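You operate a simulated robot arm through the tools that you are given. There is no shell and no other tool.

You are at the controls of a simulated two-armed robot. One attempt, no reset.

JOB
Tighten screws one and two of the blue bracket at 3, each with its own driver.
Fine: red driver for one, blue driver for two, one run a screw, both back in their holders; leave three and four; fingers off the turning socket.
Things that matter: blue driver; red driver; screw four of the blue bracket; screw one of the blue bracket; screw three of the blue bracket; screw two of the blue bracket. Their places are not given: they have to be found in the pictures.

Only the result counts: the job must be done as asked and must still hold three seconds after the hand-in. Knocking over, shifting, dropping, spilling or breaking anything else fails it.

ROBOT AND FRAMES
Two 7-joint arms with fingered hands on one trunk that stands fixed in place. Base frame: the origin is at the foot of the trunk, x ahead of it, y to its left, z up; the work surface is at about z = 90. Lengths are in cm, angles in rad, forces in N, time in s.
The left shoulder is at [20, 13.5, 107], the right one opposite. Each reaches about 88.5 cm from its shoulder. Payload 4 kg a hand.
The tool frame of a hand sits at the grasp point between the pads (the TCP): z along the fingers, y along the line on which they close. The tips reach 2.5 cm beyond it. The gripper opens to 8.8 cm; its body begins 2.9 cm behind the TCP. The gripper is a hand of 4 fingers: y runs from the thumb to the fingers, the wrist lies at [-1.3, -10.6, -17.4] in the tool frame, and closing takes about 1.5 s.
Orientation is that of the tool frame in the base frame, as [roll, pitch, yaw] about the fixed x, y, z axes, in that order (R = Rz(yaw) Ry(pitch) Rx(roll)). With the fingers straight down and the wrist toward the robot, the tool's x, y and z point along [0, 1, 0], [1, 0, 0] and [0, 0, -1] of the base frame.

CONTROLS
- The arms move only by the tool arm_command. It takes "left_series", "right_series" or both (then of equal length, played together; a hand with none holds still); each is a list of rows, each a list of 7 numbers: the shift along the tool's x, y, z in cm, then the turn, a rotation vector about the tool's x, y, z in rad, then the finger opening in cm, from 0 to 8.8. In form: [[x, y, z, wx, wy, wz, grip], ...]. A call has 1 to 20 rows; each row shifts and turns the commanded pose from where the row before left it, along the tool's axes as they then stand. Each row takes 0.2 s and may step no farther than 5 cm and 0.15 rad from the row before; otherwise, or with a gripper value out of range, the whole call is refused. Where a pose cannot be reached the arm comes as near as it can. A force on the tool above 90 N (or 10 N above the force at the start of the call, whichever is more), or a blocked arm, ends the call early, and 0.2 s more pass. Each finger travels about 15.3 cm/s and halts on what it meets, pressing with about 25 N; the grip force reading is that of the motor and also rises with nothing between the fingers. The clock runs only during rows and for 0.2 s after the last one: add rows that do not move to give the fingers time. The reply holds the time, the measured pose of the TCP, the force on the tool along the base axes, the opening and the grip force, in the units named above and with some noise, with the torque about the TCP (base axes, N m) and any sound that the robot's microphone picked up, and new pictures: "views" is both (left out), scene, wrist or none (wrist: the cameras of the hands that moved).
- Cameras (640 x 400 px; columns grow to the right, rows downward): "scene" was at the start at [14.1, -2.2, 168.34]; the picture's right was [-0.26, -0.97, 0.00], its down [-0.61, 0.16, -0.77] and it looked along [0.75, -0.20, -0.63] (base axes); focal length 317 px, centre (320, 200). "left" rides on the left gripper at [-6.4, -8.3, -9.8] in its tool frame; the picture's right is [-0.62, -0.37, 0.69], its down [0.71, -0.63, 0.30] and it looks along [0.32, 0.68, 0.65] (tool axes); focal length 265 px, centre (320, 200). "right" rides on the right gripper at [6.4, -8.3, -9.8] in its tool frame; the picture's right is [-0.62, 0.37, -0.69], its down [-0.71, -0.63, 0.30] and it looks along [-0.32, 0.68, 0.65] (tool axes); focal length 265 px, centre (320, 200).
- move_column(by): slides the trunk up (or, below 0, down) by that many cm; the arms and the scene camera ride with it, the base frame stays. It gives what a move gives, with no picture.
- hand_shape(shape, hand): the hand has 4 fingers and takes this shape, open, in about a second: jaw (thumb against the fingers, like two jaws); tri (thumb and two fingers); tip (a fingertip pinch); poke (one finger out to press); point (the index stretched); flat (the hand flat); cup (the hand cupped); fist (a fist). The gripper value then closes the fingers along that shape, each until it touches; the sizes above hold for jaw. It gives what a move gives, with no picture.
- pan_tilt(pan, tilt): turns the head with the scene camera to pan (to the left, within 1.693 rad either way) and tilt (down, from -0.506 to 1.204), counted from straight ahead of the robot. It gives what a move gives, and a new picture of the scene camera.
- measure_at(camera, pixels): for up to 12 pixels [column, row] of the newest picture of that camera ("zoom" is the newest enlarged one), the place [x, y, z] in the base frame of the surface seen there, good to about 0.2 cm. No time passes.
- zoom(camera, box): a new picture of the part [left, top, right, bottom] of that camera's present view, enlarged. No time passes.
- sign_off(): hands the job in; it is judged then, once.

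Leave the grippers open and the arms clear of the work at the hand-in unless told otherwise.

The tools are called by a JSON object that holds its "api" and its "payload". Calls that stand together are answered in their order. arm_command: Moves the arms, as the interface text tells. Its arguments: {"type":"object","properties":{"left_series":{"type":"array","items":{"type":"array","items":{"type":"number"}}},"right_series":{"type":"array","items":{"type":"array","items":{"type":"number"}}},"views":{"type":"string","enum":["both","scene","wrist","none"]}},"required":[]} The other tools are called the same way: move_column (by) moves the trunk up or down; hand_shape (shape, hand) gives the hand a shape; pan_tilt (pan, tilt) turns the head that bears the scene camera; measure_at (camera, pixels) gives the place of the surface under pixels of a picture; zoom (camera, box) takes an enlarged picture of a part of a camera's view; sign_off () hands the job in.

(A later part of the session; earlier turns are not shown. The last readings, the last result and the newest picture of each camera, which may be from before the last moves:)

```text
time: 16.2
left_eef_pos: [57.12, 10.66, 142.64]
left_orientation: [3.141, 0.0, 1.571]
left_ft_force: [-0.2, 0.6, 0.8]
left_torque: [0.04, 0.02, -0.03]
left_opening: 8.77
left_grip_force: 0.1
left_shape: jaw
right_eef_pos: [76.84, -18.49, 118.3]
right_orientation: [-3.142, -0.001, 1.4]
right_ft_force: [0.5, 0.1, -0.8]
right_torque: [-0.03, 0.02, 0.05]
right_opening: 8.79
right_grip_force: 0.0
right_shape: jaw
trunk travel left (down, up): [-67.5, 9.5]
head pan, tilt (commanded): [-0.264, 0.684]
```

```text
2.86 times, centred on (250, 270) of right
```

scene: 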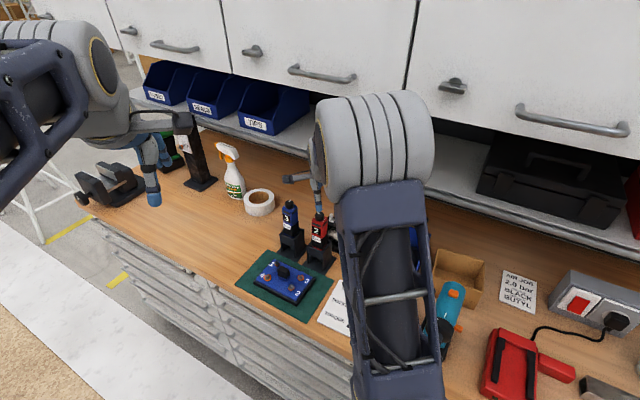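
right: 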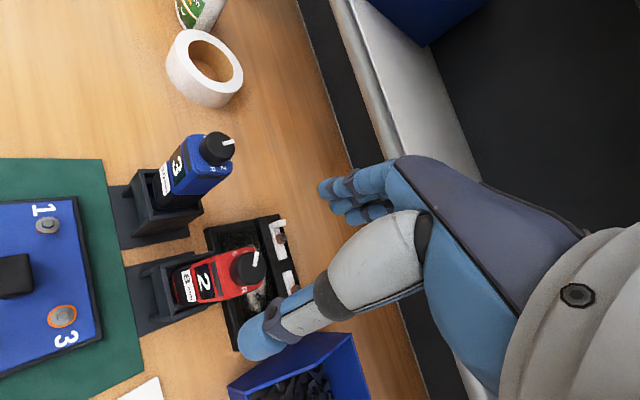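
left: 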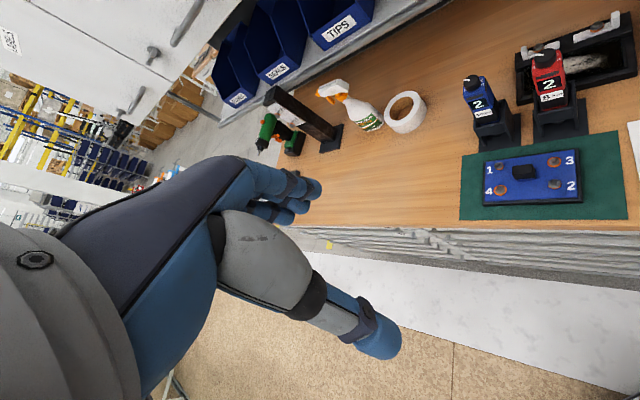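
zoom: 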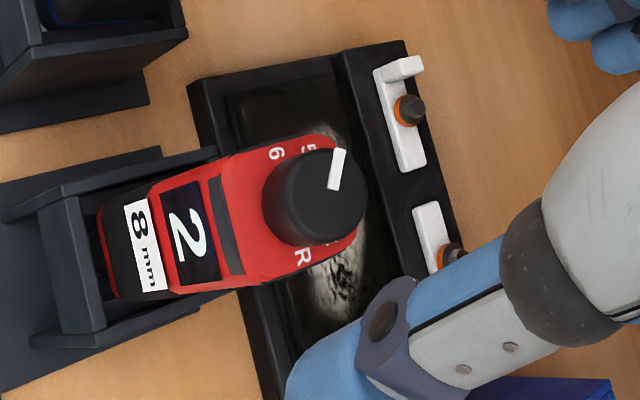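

The red knob top is at about px (251, 268), so relative to the blue alignment I need about +0.4 cm along tool y. I'll apply that and descend to z≈111.5, then close and check.

{"api": "arm_command", "payload": {"right_series": [[0, 0.4, 0, 0, 0, 0, 8.8], [0, 0, 2.27, 0, 0, 0, 8.8], [0, 0, 2.27, 0, 0, 0, 8.8], [0, 0, 2.27, 0, 0, 0, 8.8], [0, 0, 0, 0, 0, 0, 8.8]], "views": "wrist"}}

{"api": "zoom", "payload": {"camera": "right", "box": [220, 160, 400, 370]}}

```text
time: 17.4
left_eef_pos: [57.16, 10.6, 142.58]
left_orientation: [-3.141, -0.001, 1.573]
left_ft_force: [0.0, 0.1, 0.2]
left_torque: [0.0, -0.02, 0.02]
left_opening: 8.78
left_grip_force: 0.0
left_shape: jaw
right_eef_pos: [77.29, -18.43, 111.49]
right_orientation: [-3.14, 0.0, 1.398]
right_ft_force: [0.3, -0.7, -0.8]
right_torque: [-0.02, 0.0, 0.03]
right_opening: 8.78
right_grip_force: 0.0
right_shape: jaw
trunk travel left (down, up): [-67.5, 9.5]
head pan, tilt (commanded): [-0.264, 0.684]
```

right: 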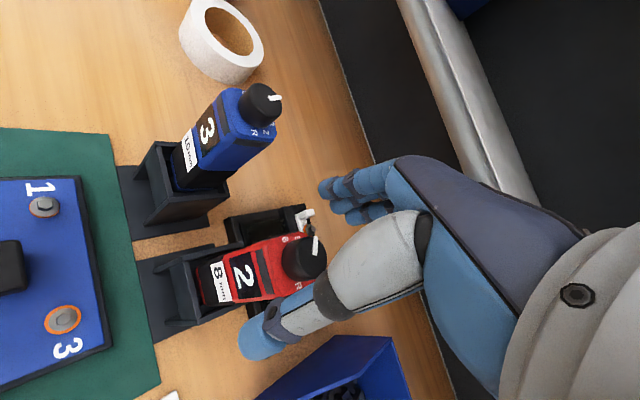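

```text
1.90 times, centred on (310, 265) of right
```

zoom: 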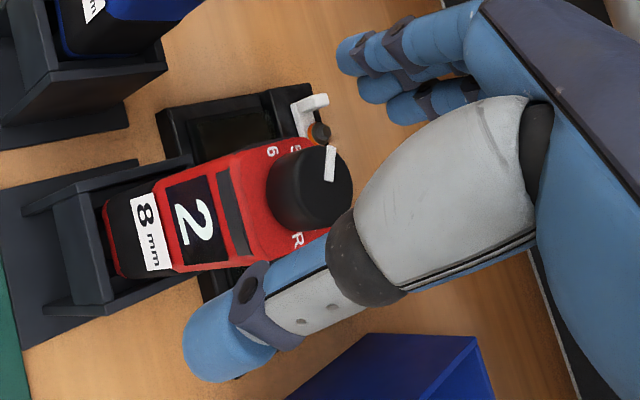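

The picture matches the blue alignment (knob at zoom (310, 188)). I'll close on the red knob and turn it clockwise 0.75 rad as before.

{"api": "arm_command", "payload": {"right_series": [[0, 0, 0, 0, 0, 0, 6.0], [0, 0, 0, 0, 0, 0, 4.0], [0, 0, 0, 0, 0, 0, 3.0], [0, 0, 0, 0, 0, 0, 2.0], [0, 0, 0, 0, 0, 0, 1.5], [0, 0, 0, 0, 0, 0, 1.5], [0, 0, 0, 0, 0, 0, 1.5], [0, 0, 0, 0, 0, 0, 1.5], [-0.02, 0.03, 0, 0, 0, 0.125, 1.5], [-0.02, 0.03, 0, 0, 0, 0.125, 1.5], [-0.02, 0.03, 0, 0, 0, 0.125, 1.5], [-0.02, 0.03, 0, 0, 0, 0.125, 1.5], [-0.02, 0.03, 0, 0, 0, 0.125, 1.5], [-0.02, 0.03, 0, 0, 0, 0.125, 1.5], [0, 0, 0, 0, 0, 0, 1.5]], "views": "both"}}

{"api": "zoom", "payload": {"camera": "right", "box": [190, 200, 350, 310]}}

{"api": "zoom", "payload": {"camera": "scene", "box": [265, 175, 345, 255]}}

```text
time: 20.6
left_eef_pos: [57.09, 10.69, 142.61]
left_orientation: [3.141, 0.001, 1.57]
left_ft_force: [0.3, -0.8, 0.1]
left_torque: [0.0, -0.02, 0.02]
left_opening: 8.78
left_grip_force: 0.1
left_shape: jaw
right_eef_pos: [77.41, -18.66, 111.53]
right_orientation: [3.141, 0.0, 0.647]
right_ft_force: [0.8, -0.2, 1.3]
right_torque: [-0.07, -0.08, 0.02]
right_opening: 1.48
right_grip_force: 24.9
right_shape: jaw
trunk travel left (down, up): [-67.5, 9.5]
head pan, tilt (commanded): [-0.264, 0.684]
```

scene: 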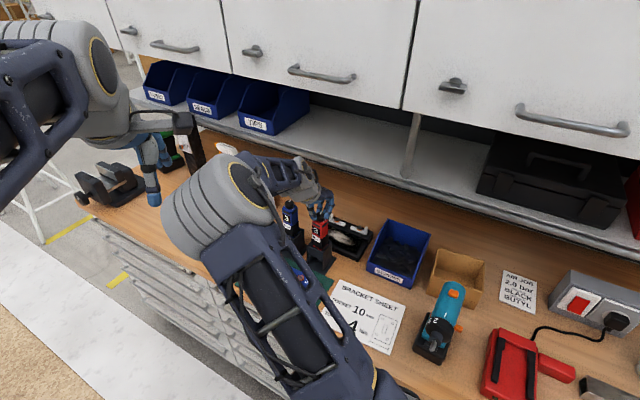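
right: 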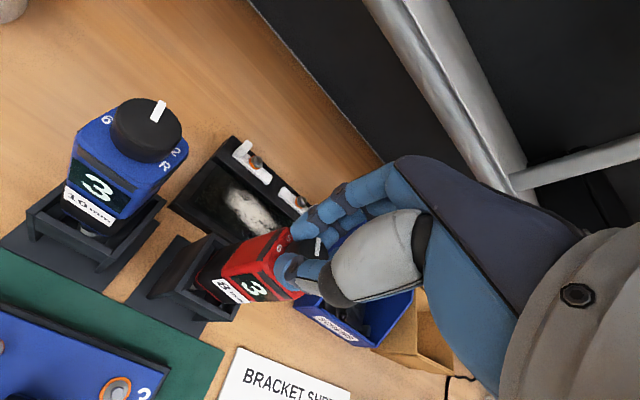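

```text
3.64 times, centred on (270, 255) of right
```

zoom: 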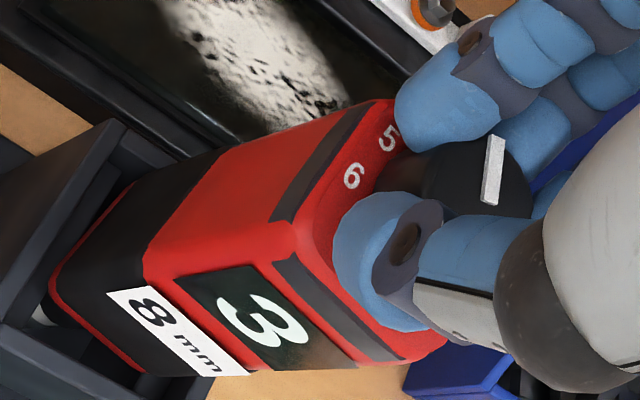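

```text
5.00 times, centred on (305, 215) of scene
```

zoom: 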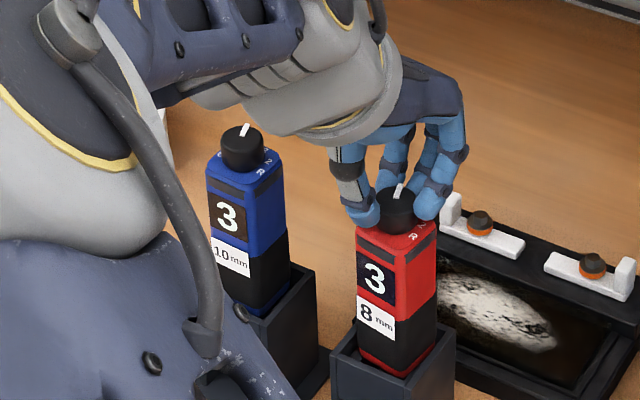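

Both windows read 3. I'll release the red knob, rise to z≈118.4 and turn the hand ccw by ~98°, so the fingers will close on the driver's left and right faces with the display left free.

{"api": "arm_command", "payload": {"right_series": [[0, 0, 0, 0, 0, 0, 3.0], [0, 0, 0, 0, 0, 0, 6.0], [0, 0, 0, 0, 0, 0, 8.8], [0, 0, 0, 0, 0, 0, 8.8], [0, 0, -2.3, 0, 0, 0, 8.8], [0, 0, -2.3, 0, 0, 0, 8.8], [0, 0, -2.3, 0, 0, 0, 8.8], [0, 0, 0, 0, 0, -0.1424, 8.8], [0, 0, 0, 0, 0, -0.1424, 8.8], [0, 0, 0, 0, 0, -0.1424, 8.8], [0, 0, 0, 0, 0, -0.1424, 8.8], [0, 0, 0, 0, 0, -0.1424, 8.8], [0, 0, 0, 0, 0, -0.1424, 8.8], [0, 0, 0, 0, 0, -0.1424, 8.8], [0, 0, 0, 0, 0, -0.1424, 8.8], [0, 0, 0, 0, 0, -0.1424, 8.8], [0, 0, 0, 0, 0, -0.1424, 8.8], [0, 0, 0, 0, 0, -0.1424, 8.8], [0, 0, 0, 0, 0, -0.1424, 8.8], [0, 0, 0, 0, 0, 0, 8.8]], "views": "both"}}

{"api": "zoom", "payload": {"camera": "scene", "box": [250, 180, 370, 300]}}

{"api": "zoom", "payload": {"camera": "right", "box": [130, 160, 330, 360]}}

```text
time: 24.8
left_eef_pos: [57.12, 10.69, 142.58]
left_orientation: [3.14, 0.0, 1.571]
left_ft_force: [-0.8, -0.4, 0.2]
left_torque: [0.04, 0.02, 0.01]
left_opening: 8.73
left_grip_force: 0.0
left_shape: jaw
right_eef_pos: [77.25, -18.7, 118.26]
right_orientation: [3.141, 0.0, 2.359]
right_ft_force: [0.6, -0.9, 0.8]
right_torque: [0.04, -0.04, 0.03]
right_opening: 8.82
right_grip_force: 0.0
right_shape: jaw
trunk travel left (down, up): [-67.5, 9.5]
head pan, tilt (commanded): [-0.264, 0.684]
```

scene: 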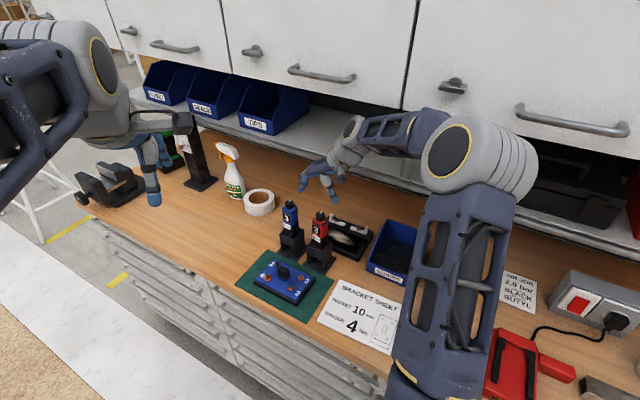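
right: 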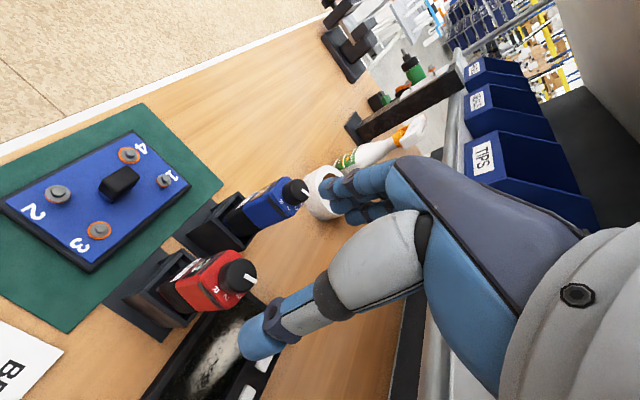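

```text
3.33 times, centred on (310, 240) of scene
```

zoom: 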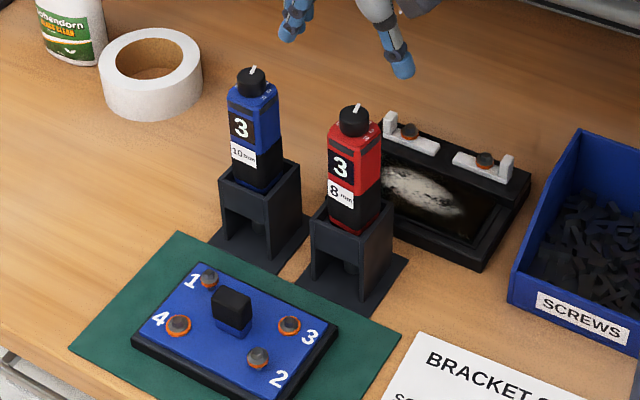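

```text
2.00 times, centred on (230, 260) of right
```

zoom: 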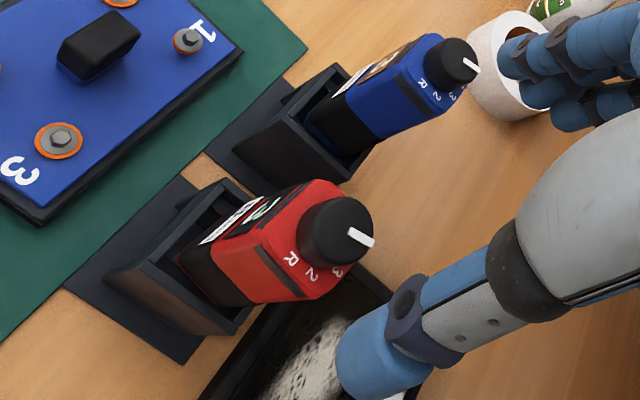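

The hand is aligned at about +45°. I'll measure several points on the red driver's knob top and body top edges to pin down its axis.

{"api": "measure_at", "payload": {"camera": "zoom", "pixels": [[343, 228], [360, 240], [330, 225], [345, 210], [350, 255], [262, 240], [316, 186], [300, 292], [232, 228], [240, 280], [255, 290], [290, 230]]}}

{"api": "measure_at", "payload": {"camera": "scene", "pixels": [[320, 213], [319, 217], [312, 224], [323, 224], [310, 250], [326, 248], [291, 204], [290, 207]]}}

```text
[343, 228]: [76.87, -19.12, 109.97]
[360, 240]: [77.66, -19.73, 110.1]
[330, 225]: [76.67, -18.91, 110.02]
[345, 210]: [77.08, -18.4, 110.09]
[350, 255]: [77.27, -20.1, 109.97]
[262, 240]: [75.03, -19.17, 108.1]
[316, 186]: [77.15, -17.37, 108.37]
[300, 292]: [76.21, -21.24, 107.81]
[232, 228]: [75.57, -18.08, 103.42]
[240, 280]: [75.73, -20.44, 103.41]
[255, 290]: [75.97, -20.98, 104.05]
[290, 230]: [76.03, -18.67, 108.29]
```

```text
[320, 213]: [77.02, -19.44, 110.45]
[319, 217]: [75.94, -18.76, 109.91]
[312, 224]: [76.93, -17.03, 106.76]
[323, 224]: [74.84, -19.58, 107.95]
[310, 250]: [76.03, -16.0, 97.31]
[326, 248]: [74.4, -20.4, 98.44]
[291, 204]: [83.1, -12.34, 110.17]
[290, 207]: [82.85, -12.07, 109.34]
```

The red axis comes out near [77.05, -19.05]. I'll centre the hand over it (driver 0.6 cm to the −x tool side) and descend to z≈107.7, so the fingers flank the upper body while the knob stays clear of the palm.

{"api": "arm_command", "payload": {"right_series": [[0.49, -0.39, 0, 0, 0, 0, 8.8], [0, 0, 2.64, 0, 0, 0, 8.8], [0, 0, 2.64, 0, 0, 0, 8.8], [0, 0, 2.64, 0, 0, 0, 8.8], [0, 0, 2.64, 0, 0, 0, 8.8], [0, 0, 0, 0, 0, 0, 8.8]], "views": "both"}}

{"api": "zoom", "payload": {"camera": "right", "box": [200, 150, 420, 380]}}

{"api": "zoom", "payload": {"camera": "scene", "box": [265, 155, 365, 275]}}

```text
time: 26.2
left_eef_pos: [57.26, 10.54, 142.68]
left_orientation: [3.141, -0.001, 1.571]
left_ft_force: [0.4, 1.3, 0.1]
left_torque: [-0.03, -0.04, 0.01]
left_opening: 8.78
left_grip_force: 0.0
left_shape: jaw
right_eef_pos: [76.85, -18.59, 107.8]
right_orientation: [-3.14, 0.0, 2.358]
right_ft_force: [0.0, 0.4, -1.1]
right_torque: [0.04, -0.02, -0.02]
right_opening: 8.8
right_grip_force: 0.0
right_shape: jaw
trunk travel left (down, up): [-67.5, 9.5]
head pan, tilt (commanded): [-0.264, 0.684]
```

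scene: 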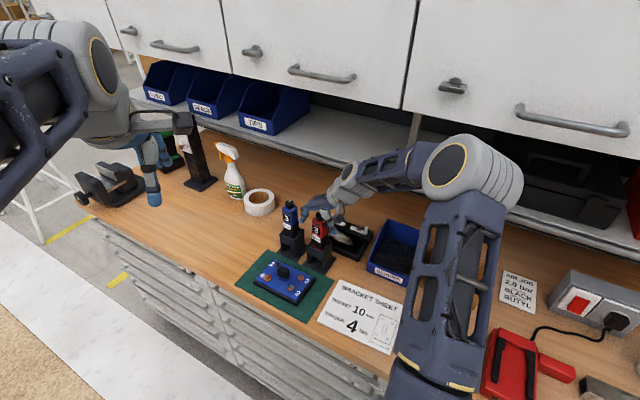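
right: 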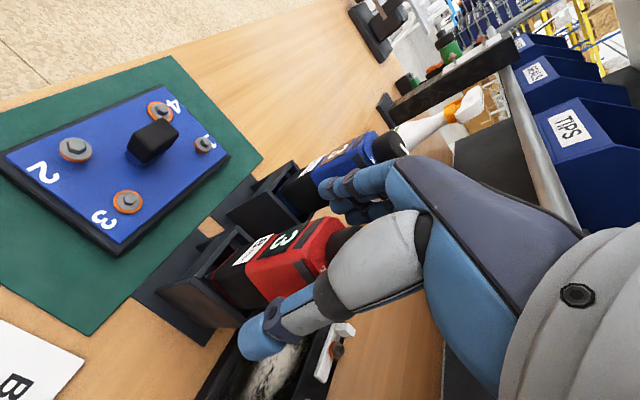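

```text
1.74 times, centred on (310, 265) of right
```

zoom: 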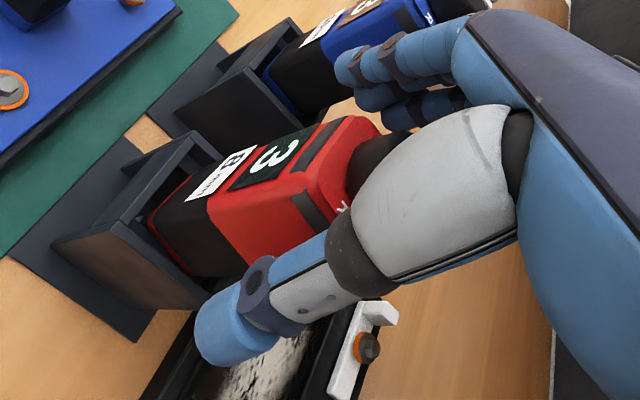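

```text
3.33 times, centred on (315, 215) of scene
```

zoom: 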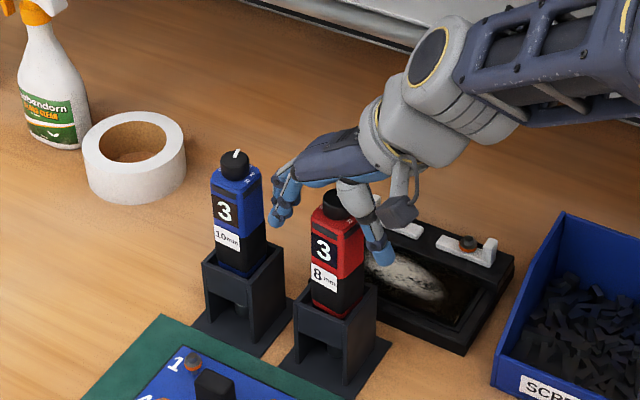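

The fingers flank the red body on both sides. I'll close on it now.

{"api": "arm_command", "payload": {"right_series": [[0, 0, 0, 0, 0, 0, 7.0], [0, 0, 0, 0, 0, 0, 5.5], [0, 0, 0, 0, 0, 0, 4.5], [0, 0, 0, 0, 0, 0, 3.5], [0, 0, 0, 0, 0, 0, 2.5], [0, 0, 0, 0, 0, 0, 2.0], [0, 0, 0, 0, 0, 0, 2.0], [0, 0, 0, 0, 0, 0, 2.0], [0, 0, 0, 0, 0, 0, 2.0]], "views": "both"}}

{"api": "zoom", "payload": {"camera": "scene", "box": [265, 175, 365, 275]}}

{"api": "zoom", "payload": {"camera": "right", "box": [200, 150, 420, 380]}}

```text
time: 28.2
left_eef_pos: [57.14, 10.8, 142.63]
left_orientation: [-3.139, 0.0, 1.571]
left_ft_force: [-0.3, 0.1, -0.1]
left_torque: [0.0, 0.01, 0.0]
left_opening: 8.76
left_grip_force: 0.0
left_shape: jaw
right_eef_pos: [76.76, -18.5, 107.94]
right_orientation: [3.142, 0.0, 2.358]
right_ft_force: [-0.1, -0.4, -0.4]
right_torque: [0.01, -0.01, 0.01]
right_opening: 3.05
right_grip_force: 24.7
right_shape: jaw
trunk travel left (down, up): [-67.5, 9.5]
head pan, tilt (commanded): [-0.264, 0.684]
```

scene: 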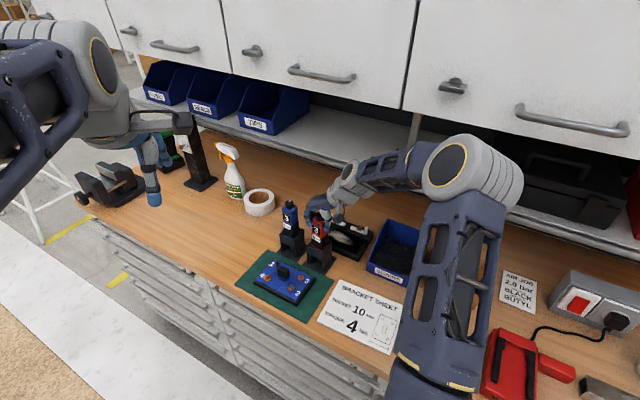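
right: 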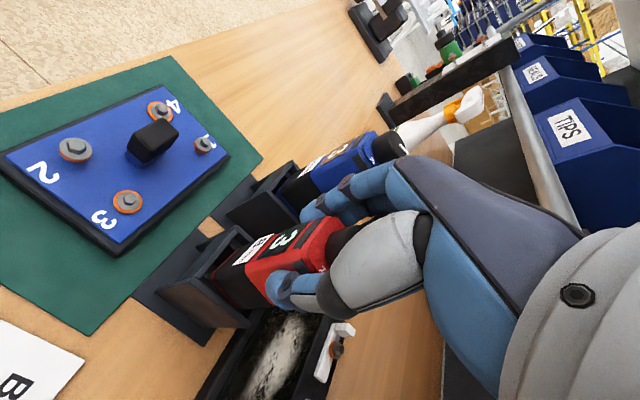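

```text
4.00 times, centred on (315, 225) of scene
```

zoom: 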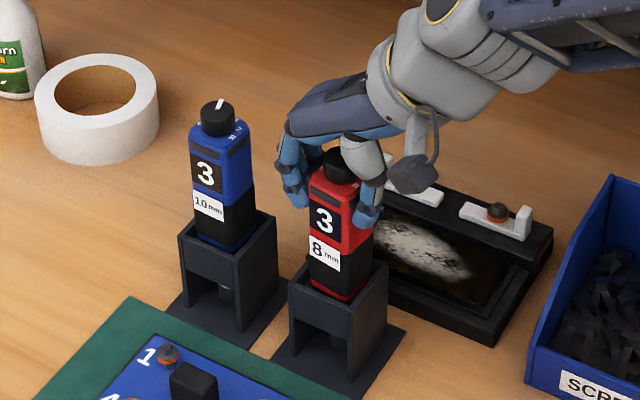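

```text
1.74 times, centred on (310, 265) of right
```

zoom: 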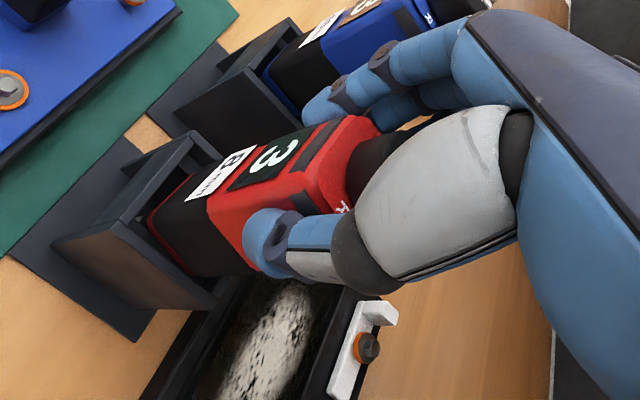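

The red driver is gripped (opening 3.05, about 25 N). I'll lift 2 cm and check it follows without binding.

{"api": "arm_command", "payload": {"right_series": [[0, 0, -0.5, 0, 0, 0, 2.0], [0, 0, -0.5, 0, 0, 0, 2.0], [0, 0, -0.5, 0, 0, 0, 2.0], [0, 0, -0.5, 0, 0, 0, 2.0], [0, 0, 0, 0, 0, 0, 2.0]], "views": "both"}}

{"api": "zoom", "payload": {"camera": "scene", "box": [265, 175, 365, 275]}}

```text
time: 29.4
left_eef_pos: [57.15, 10.63, 142.65]
left_orientation: [-3.14, 0.0, 1.57]
left_ft_force: [-0.1, -0.6, -0.9]
left_torque: [-0.01, 0.0, -0.01]
left_opening: 8.75
left_grip_force: 0.0
left_shape: jaw
right_eef_pos: [76.79, -18.62, 109.92]
right_orientation: [-3.141, 0.0, 2.358]
right_ft_force: [-0.8, 0.3, -4.8]
right_torque: [0.04, -0.01, 0.01]
right_opening: 3.07
right_grip_force: 25.0
right_shape: jaw
trunk travel left (down, up): [-67.5, 9.5]
head pan, tilt (commanded): [-0.264, 0.684]
```

scene: 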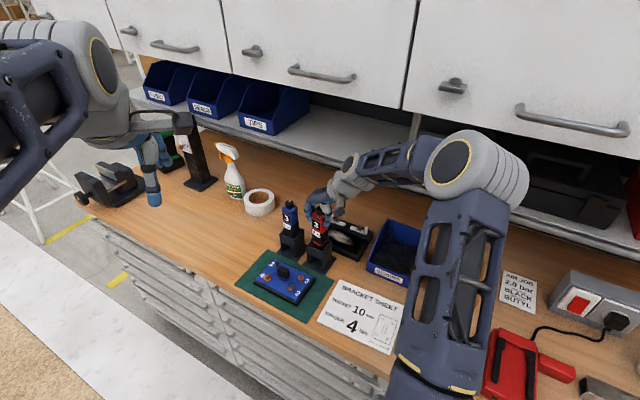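
right: 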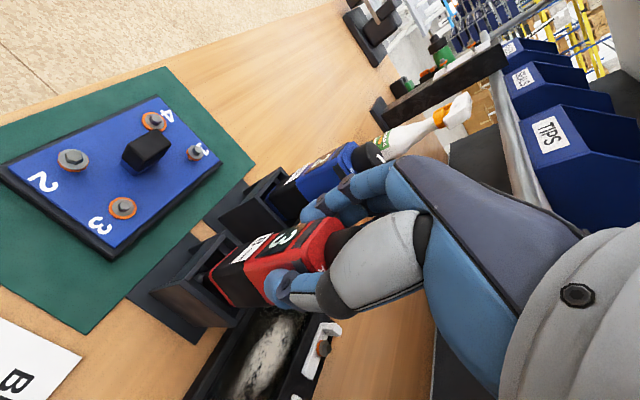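

```text
4.00 times, centred on (315, 225) of scene
```

zoom: 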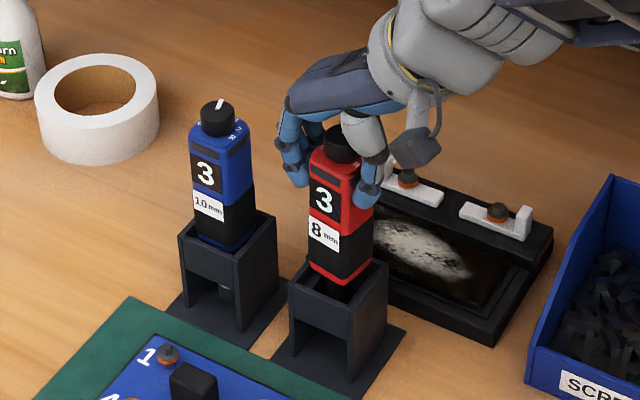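

It lifts freely with about 5 N of weight. I'll raise it another 9 cm to bring the socket clear of the holder.

{"api": "arm_command", "payload": {"right_series": [[0, 0, -1.5, 0, 0, 0, 2.0], [0, 0, -1.5, 0, 0, 0, 2.0], [0, 0, -1.5, 0, 0, 0, 2.0], [0, 0, -1.5, 0, 0, 0, 2.0], [0, 0, -1.5, 0, 0, 0, 2.0], [0, 0, -1.5, 0, 0, 0, 2.0], [0, 0, 0, 0, 0, 0, 2.0]], "views": "both"}}

{"api": "zoom", "payload": {"camera": "scene", "box": [265, 155, 365, 275]}}

{"api": "zoom", "payload": {"camera": "right", "box": [100, 150, 420, 380]}}

```text
time: 31.0
left_eef_pos: [57.19, 10.66, 142.62]
left_orientation: [-3.141, 0.001, 1.57]
left_ft_force: [0.1, 0.1, -0.5]
left_torque: [0.0, 0.0, -0.01]
left_opening: 8.76
left_grip_force: 0.0
left_shape: jaw
right_eef_pos: [76.8, -18.64, 118.87]
right_orientation: [3.141, -0.001, 2.357]
right_ft_force: [0.4, -0.2, -5.1]
right_torque: [0.05, 0.0, -0.01]
right_opening: 3.06
right_grip_force: 25.3
right_shape: jaw
trunk travel left (down, up): [-67.5, 9.5]
head pan, tilt (commanded): [-0.264, 0.684]
```

scene: 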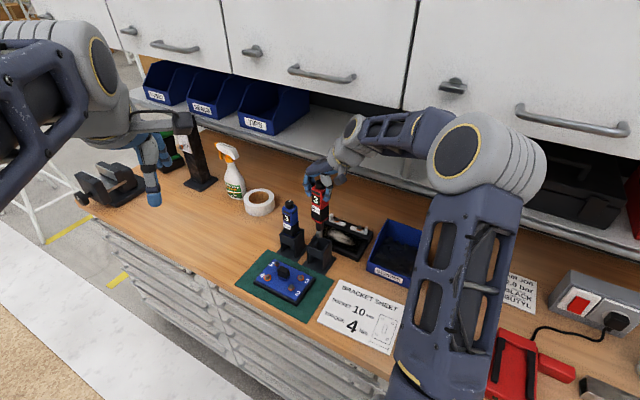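
right: 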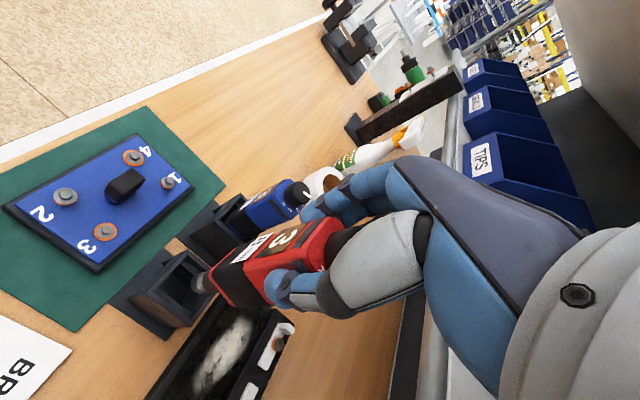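

```text
3.33 times, centred on (315, 215) of scene
```

zoom: 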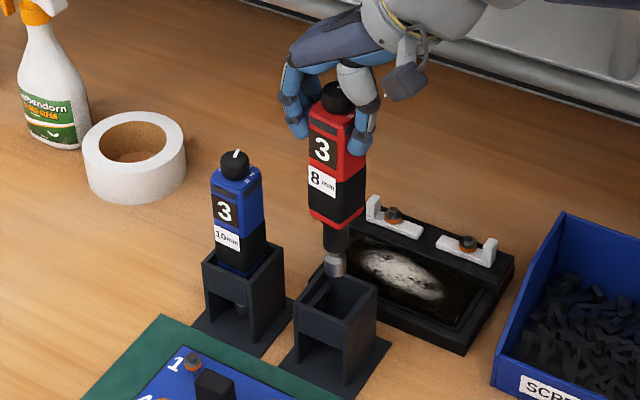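

```text
1.74 times, centred on (260, 265) of right
```

zoom: 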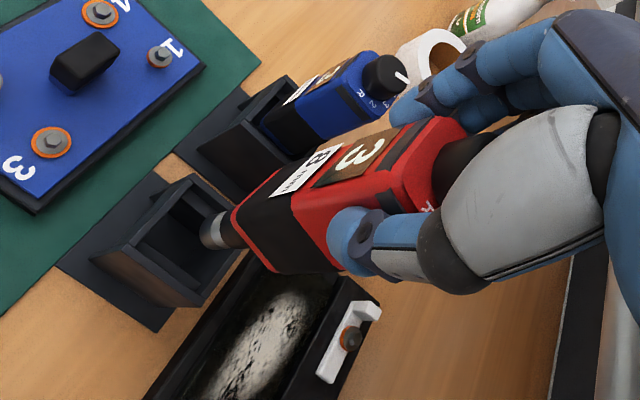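

The red driver hangs straight, with a black neck and silver socket below. I'll measure the socket and the holder's top to know the tool length.

{"api": "measure_at", "payload": {"camera": "zoom", "pixels": [[212, 230], [205, 235], [222, 240]]}}

{"api": "zoom", "payload": {"camera": "scene", "box": [300, 210, 340, 250]}}

{"api": "measure_at", "payload": {"camera": "scene", "pixels": [[319, 231], [319.5, 233.5], [320, 228], [318, 241], [308, 238], [330, 240], [317, 219], [322, 180]]}}

```text
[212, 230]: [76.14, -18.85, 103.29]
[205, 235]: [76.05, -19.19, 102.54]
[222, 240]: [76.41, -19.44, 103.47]
```

```text
10.00 times, centred on (320, 230) of scene
```

zoom: 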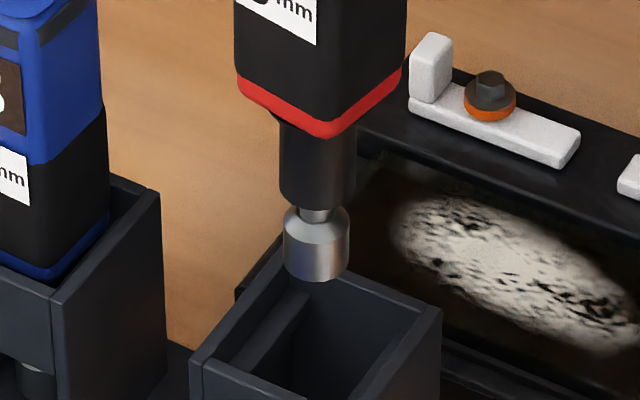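

```text
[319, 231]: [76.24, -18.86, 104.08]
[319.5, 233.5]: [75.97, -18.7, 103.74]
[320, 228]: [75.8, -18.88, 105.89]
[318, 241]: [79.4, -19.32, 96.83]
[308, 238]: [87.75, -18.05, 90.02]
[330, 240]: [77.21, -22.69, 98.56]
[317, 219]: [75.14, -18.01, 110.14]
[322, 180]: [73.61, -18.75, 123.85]
```

The socket tip is about 17.05 cm below the TCP, at z≈101.8 now, above everything on the way. I'll carry the driver over to above screw 1 (≈[76.55, -5.75]), bowing slightly away from the blue driver.

{"api": "arm_command", "payload": {"right_series": [[2.12, 0.71, 0, 0, 0, 0, 2.0], [2.12, 0.71, 0, 0, 0, 0, 2.0], [2.12, 0.7, 0, 0, 0, 0, 2.0], [0.84, 1.74, 0, 0, 0, 0, 2.0], [0.84, 1.74, 0, 0, 0, 0, 2.0], [0.84, 1.74, 0, 0, 0, 0, 2.0], [0.84, 1.74, 0, 0, 0, 0, 2.0], [0, 0, 0, 0, 0, 0, 2.0]], "views": "both"}}

{"api": "zoom", "payload": {"camera": "scene", "box": [245, 190, 325, 290]}}

{"api": "zoom", "payload": {"camera": "right", "box": [80, 150, 400, 380]}}

```text
time: 32.8
left_eef_pos: [57.23, 10.67, 142.58]
left_orientation: [3.141, 0.0, 1.571]
left_ft_force: [-0.7, -0.2, -0.8]
left_torque: [-0.01, 0.02, 0.01]
left_opening: 8.78
left_grip_force: 0.0
left_shape: jaw
right_eef_pos: [76.29, -5.27, 118.8]
right_orientation: [3.141, 0.002, 2.359]
right_ft_force: [0.6, 0.5, -4.7]
right_torque: [0.03, -0.01, 0.01]
right_opening: 3.07
right_grip_force: 24.8
right_shape: jaw
trunk travel left (down, up): [-67.5, 9.5]
head pan, tilt (commanded): [-0.264, 0.684]
```

scene: 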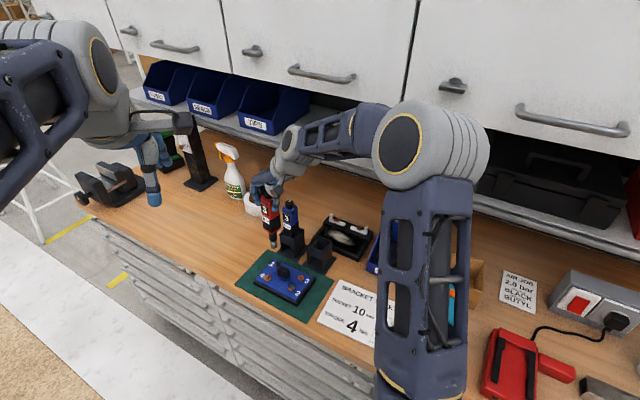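
right: 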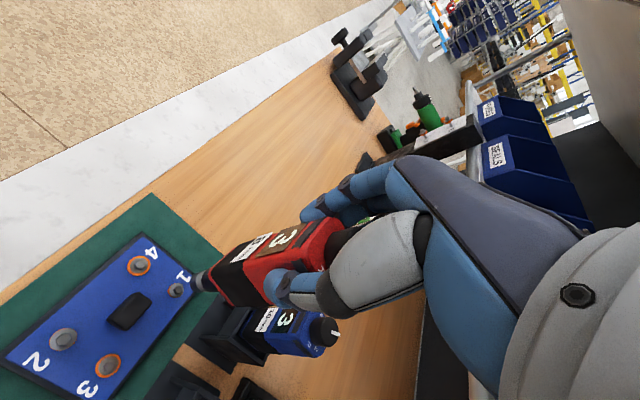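

```text
4.00 times, centred on (285, 240) of scene
```

zoom: 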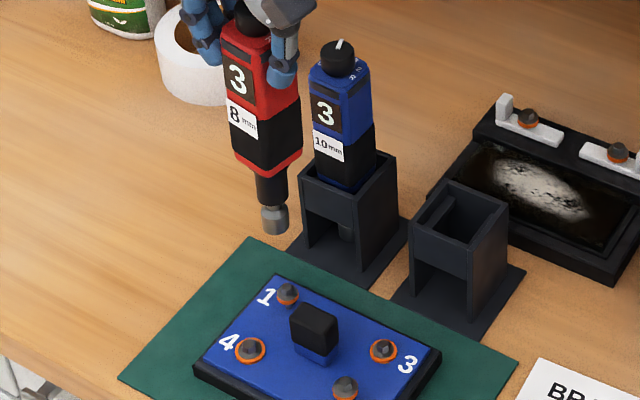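

```text
1.74 times, centred on (240, 265) of right
```

zoom: 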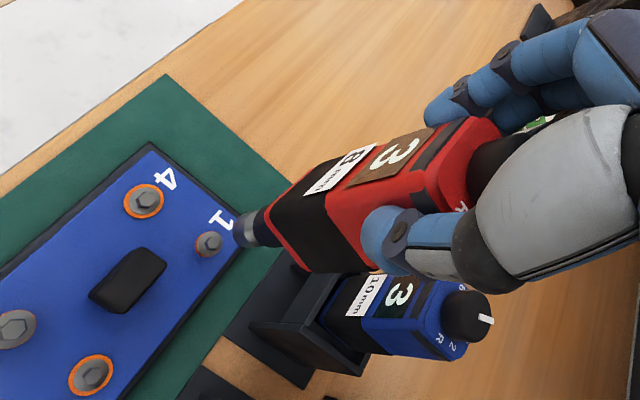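

Screw 1 back-projects to [76.55, -5.78, 94.6] from the scene camera. I'll zoom tightly on the socket and the screw in both cameras for relative alignment.

{"api": "zoom", "payload": {"camera": "right", "box": [150, 250, 250, 320]}}

{"api": "zoom", "payload": {"camera": "scene", "box": [255, 230, 305, 270]}}

```text
5.71 times, centred on (200, 285) of right
```

zoom: 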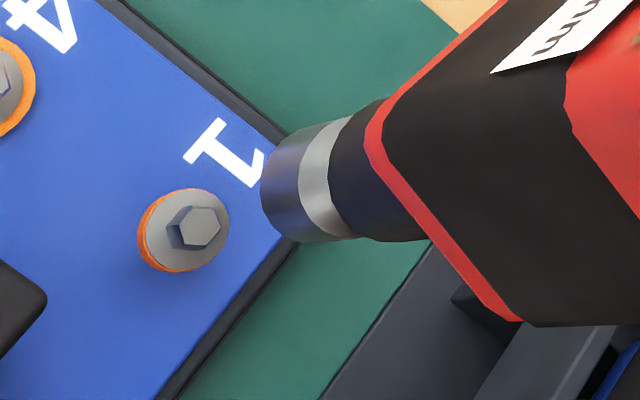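

```text
10.00 times, centred on (280, 250) of scene
```

zoom: 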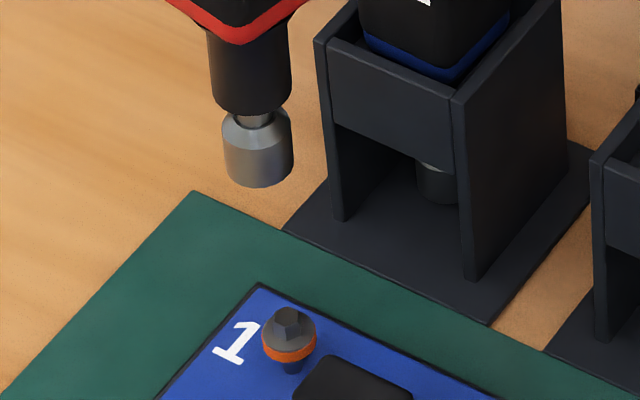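

Scene gives the socket about 0.28 cm too far left; the wrist view says it's about 0.4 cm too near. I'll shift by (+0.32, −0.23) in base x, y and lower 5.5 cm so the socket sits about 1.3 cm above the screw head, then re-check.

{"api": "arm_command", "payload": {"right_series": [[-0.39, 0.06, 0, 0, 0, 0, 2.0], [0, 0, 1.4, 0, 0, 0, 2.0], [0, 0, 1.4, 0, 0, 0, 2.0], [0, 0, 1.4, 0, 0, 0, 2.0], [0, 0, 1.3, 0, 0, 0, 2.0], [0, 0, 0, 0, 0, 0, 2.0]], "views": "both"}}

{"api": "zoom", "payload": {"camera": "scene", "box": [255, 240, 305, 280]}}

{"api": "zoom", "payload": {"camera": "right", "box": [150, 250, 250, 320]}}

```text
time: 34.2
left_eef_pos: [57.1, 10.62, 142.7]
left_orientation: [-3.14, -0.001, 1.57]
left_ft_force: [0.1, 0.0, 0.4]
left_torque: [0.02, -0.01, 0.05]
left_opening: 8.75
left_grip_force: 0.0
left_shape: jaw
right_eef_pos: [76.72, -5.56, 113.27]
right_orientation: [3.141, -0.002, 2.358]
right_ft_force: [0.2, -0.2, -3.9]
right_torque: [0.02, 0.02, -0.02]
right_opening: 3.07
right_grip_force: 24.8
right_shape: jaw
trunk travel left (down, up): [-67.5, 9.5]
head pan, tilt (commanded): [-0.264, 0.684]
```

scene: 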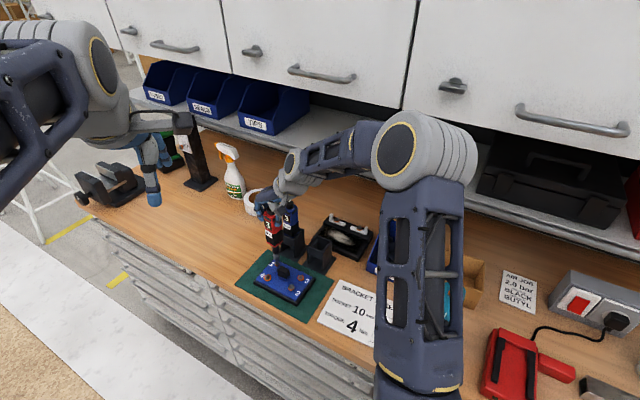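
right: 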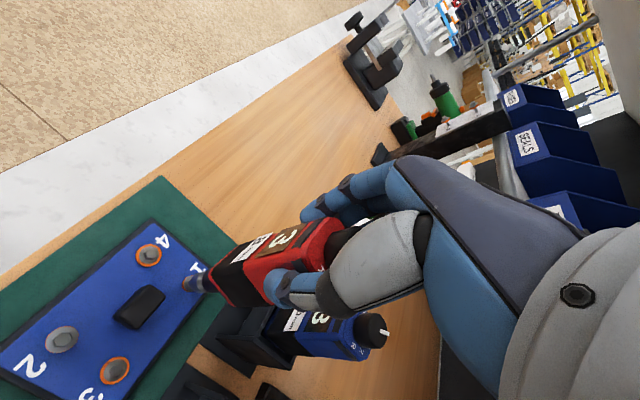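

```text
10.00 times, centred on (280, 260) of scene
```

zoom: 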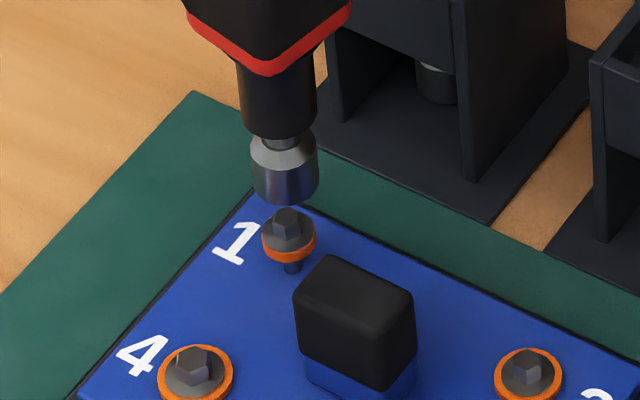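

```text
5.71 times, centred on (200, 285) of right
```

zoom: 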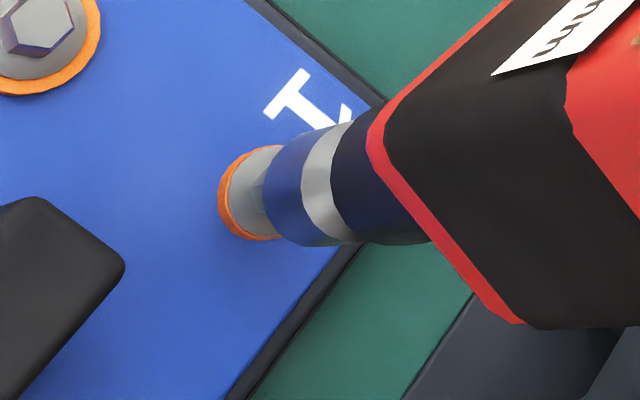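

Laterally it lines up within about 0.06 cm in the scene; the wrist view suggests about 0.1–0.2 cm more forward. I'll nudge +0.1 along tool y and lower 1.2 cm in small steps, watching the force.

{"api": "arm_command", "payload": {"right_series": [[-0.03, 0.1, 0.2, 0, 0, 0, 2.0], [0, 0, 0.25, 0, 0, 0, 2.0], [0, 0, 0.25, 0, 0, 0, 2.0], [0, 0, 0.25, 0, 0, 0, 2.0], [0, 0, 0.25, 0, 0, 0, 2.0], [0, 0, 0, 0, 0, 0, 2.0]], "views": "both"}}

{"api": "zoom", "payload": {"camera": "scene", "box": [255, 240, 305, 280]}}

{"api": "zoom", "payload": {"camera": "right", "box": [150, 250, 250, 320]}}

```text
time: 35.6
left_eef_pos: [57.03, 10.69, 142.7]
left_orientation: [3.14, 0.0, 1.572]
left_ft_force: [0.6, -0.3, 0.8]
left_torque: [0.01, 0.04, -0.01]
left_opening: 8.74
left_grip_force: 0.2
left_shape: jaw
right_eef_pos: [76.63, -5.46, 112.22]
right_orientation: [-3.141, -0.001, 2.358]
right_ft_force: [-0.8, -0.5, -3.9]
right_torque: [0.03, 0.01, 0.0]
right_opening: 3.06
right_grip_force: 25.0
right_shape: jaw
trunk travel left (down, up): [-67.5, 9.5]
head pan, tilt (commanded): [-0.264, 0.684]
```

scene: 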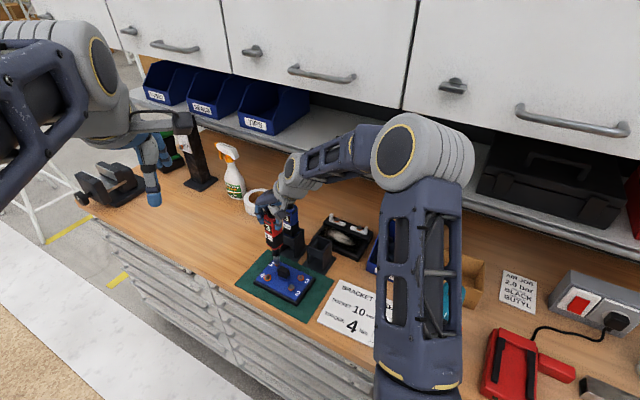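
right: 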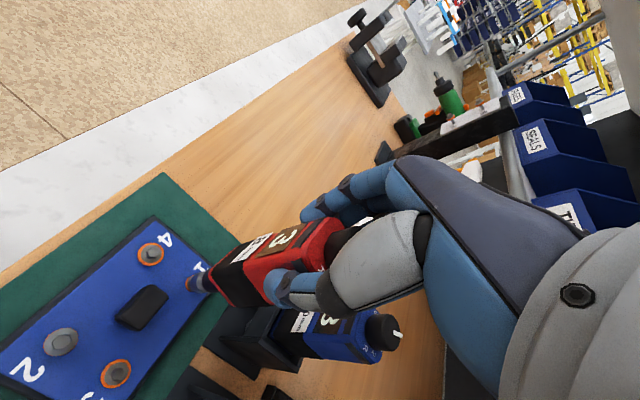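

```text
10.00 times, centred on (280, 260) of scene
```

zoom: 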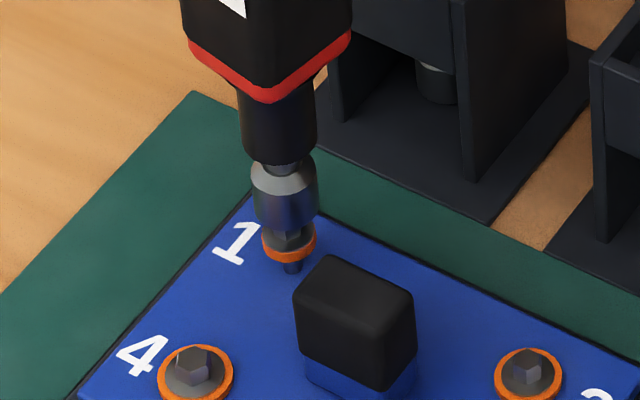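

```text
5.71 times, centred on (200, 285) of right
```

zoom: 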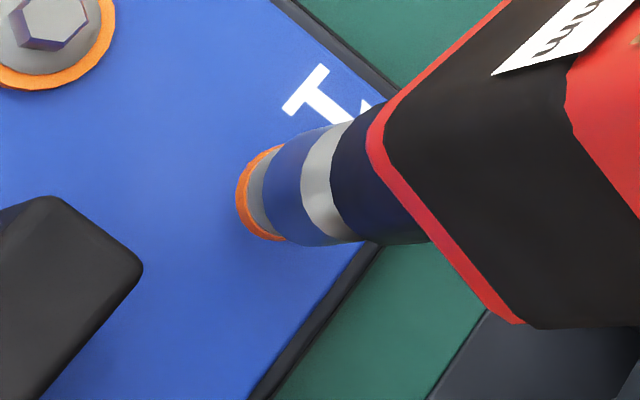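

Both views now agree within about 0.05 cm. I'll lower slowly in 0.1 cm steps, 0.6 cm in total, and read the force and any sound.

{"api": "arm_command", "payload": {"right_series": [[0, 0.02, 0.1, 0, 0, 0, 2.0], [0, 0, 0.1, 0, 0, 0, 2.0], [0, 0, 0.1, 0, 0, 0, 2.0], [0, 0, 0.1, 0, 0, 0, 2.0], [0, 0, 0.1, 0, 0, 0, 2.0], [0, 0, 0.1, 0, 0, 0, 2.0]], "views": "both"}}

{"api": "zoom", "payload": {"camera": "scene", "box": [255, 240, 305, 280]}}

```text
time: 37.0
left_eef_pos: [57.17, 10.67, 142.51]
left_orientation: [3.14, 0.001, 1.572]
left_ft_force: [0.0, 0.7, 0.7]
left_torque: [0.0, 0.03, -0.01]
left_opening: 8.77
left_grip_force: 0.0
left_shape: jaw
right_eef_pos: [76.72, -5.32, 111.46]
right_orientation: [3.141, 0.0, 2.358]
right_ft_force: [-0.7, -0.4, -5.1]
right_torque: [0.02, -0.01, -0.01]
right_opening: 3.09
right_grip_force: 24.7
right_shape: jaw
trunk travel left (down, up): [-67.5, 9.5]
head pan, tilt (commanded): [-0.264, 0.684]
```

scene: 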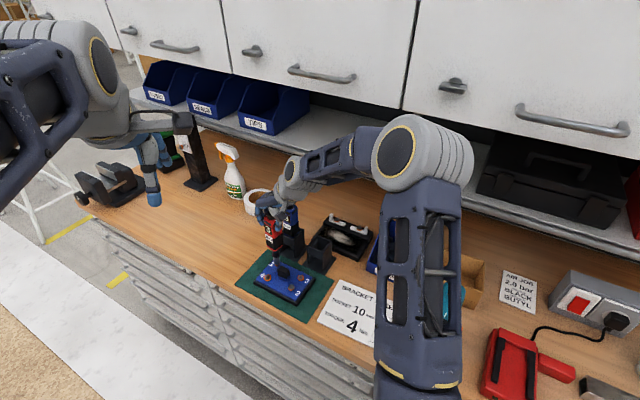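
right: 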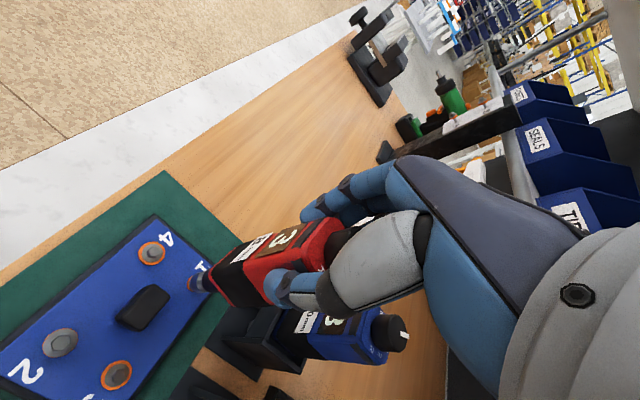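

```text
10.00 times, centred on (280, 260) of scene
```

zoom: 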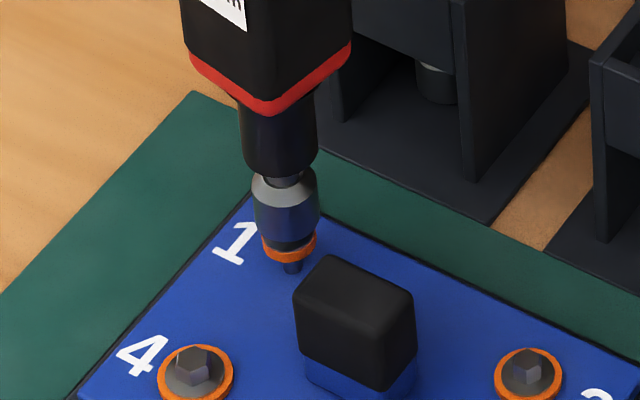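

No contact force yet, and the socket is now around the hex. I'll keep lowering, 0.1 cm a step for 0.4 cm.

{"api": "arm_command", "payload": {"right_series": [[0, 0, 0.1, 0, 0, 0, 2.0], [0, 0, 0.1, 0, 0, 0, 2.0], [0, 0, 0.1, 0, 0, 0, 2.0], [0, 0, 0.1, 0, 0, 0, 2.0]], "views": "both"}}

{"api": "zoom", "payload": {"camera": "scene", "box": [255, 240, 305, 280]}}

{"api": "zoom", "payload": {"camera": "right", "box": [150, 250, 250, 320]}}

```text
time: 38.0
left_eef_pos: [57.07, 10.67, 142.6]
left_orientation: [-3.141, 0.0, 1.571]
left_ft_force: [0.2, -0.2, 0.0]
left_torque: [-0.01, -0.01, 0.01]
left_opening: 8.74
left_grip_force: 0.0
left_shape: jaw
right_eef_pos: [76.68, -5.46, 111.27]
right_orientation: [3.14, -0.001, 2.358]
right_ft_force: [-0.2, 0.4, -0.8]
right_torque: [0.02, 0.01, -0.01]
right_opening: 3.05
right_grip_force: 25.0
right_shape: jaw
trunk travel left (down, up): [-67.5, 9.5]
head pan, tilt (commanded): [-0.264, 0.684]
```

scene: 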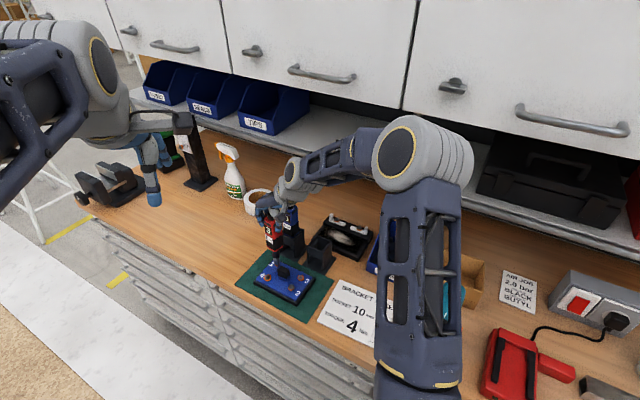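
right: 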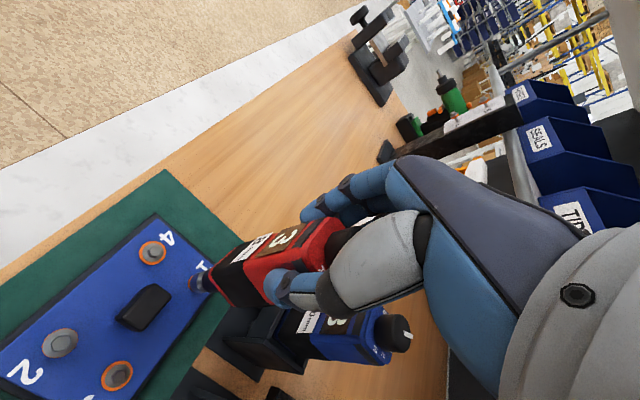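

```text
10.00 times, centred on (280, 260) of scene
```

zoom: 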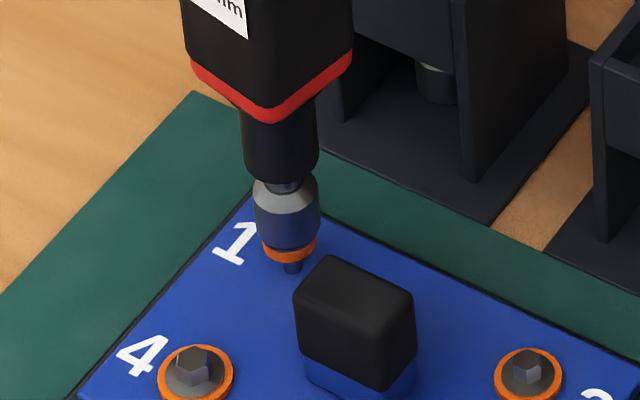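

```text
5.71 times, centred on (200, 285) of right
```

zoom: 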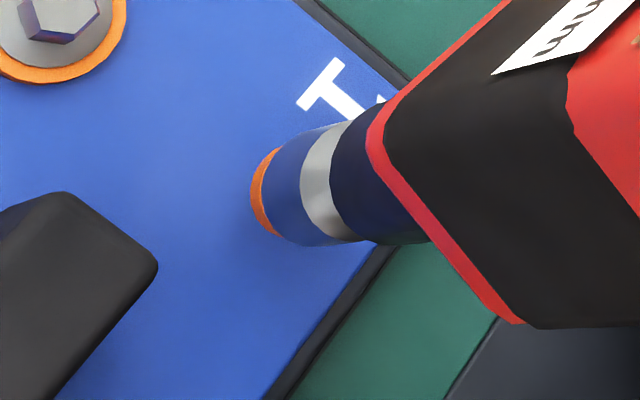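

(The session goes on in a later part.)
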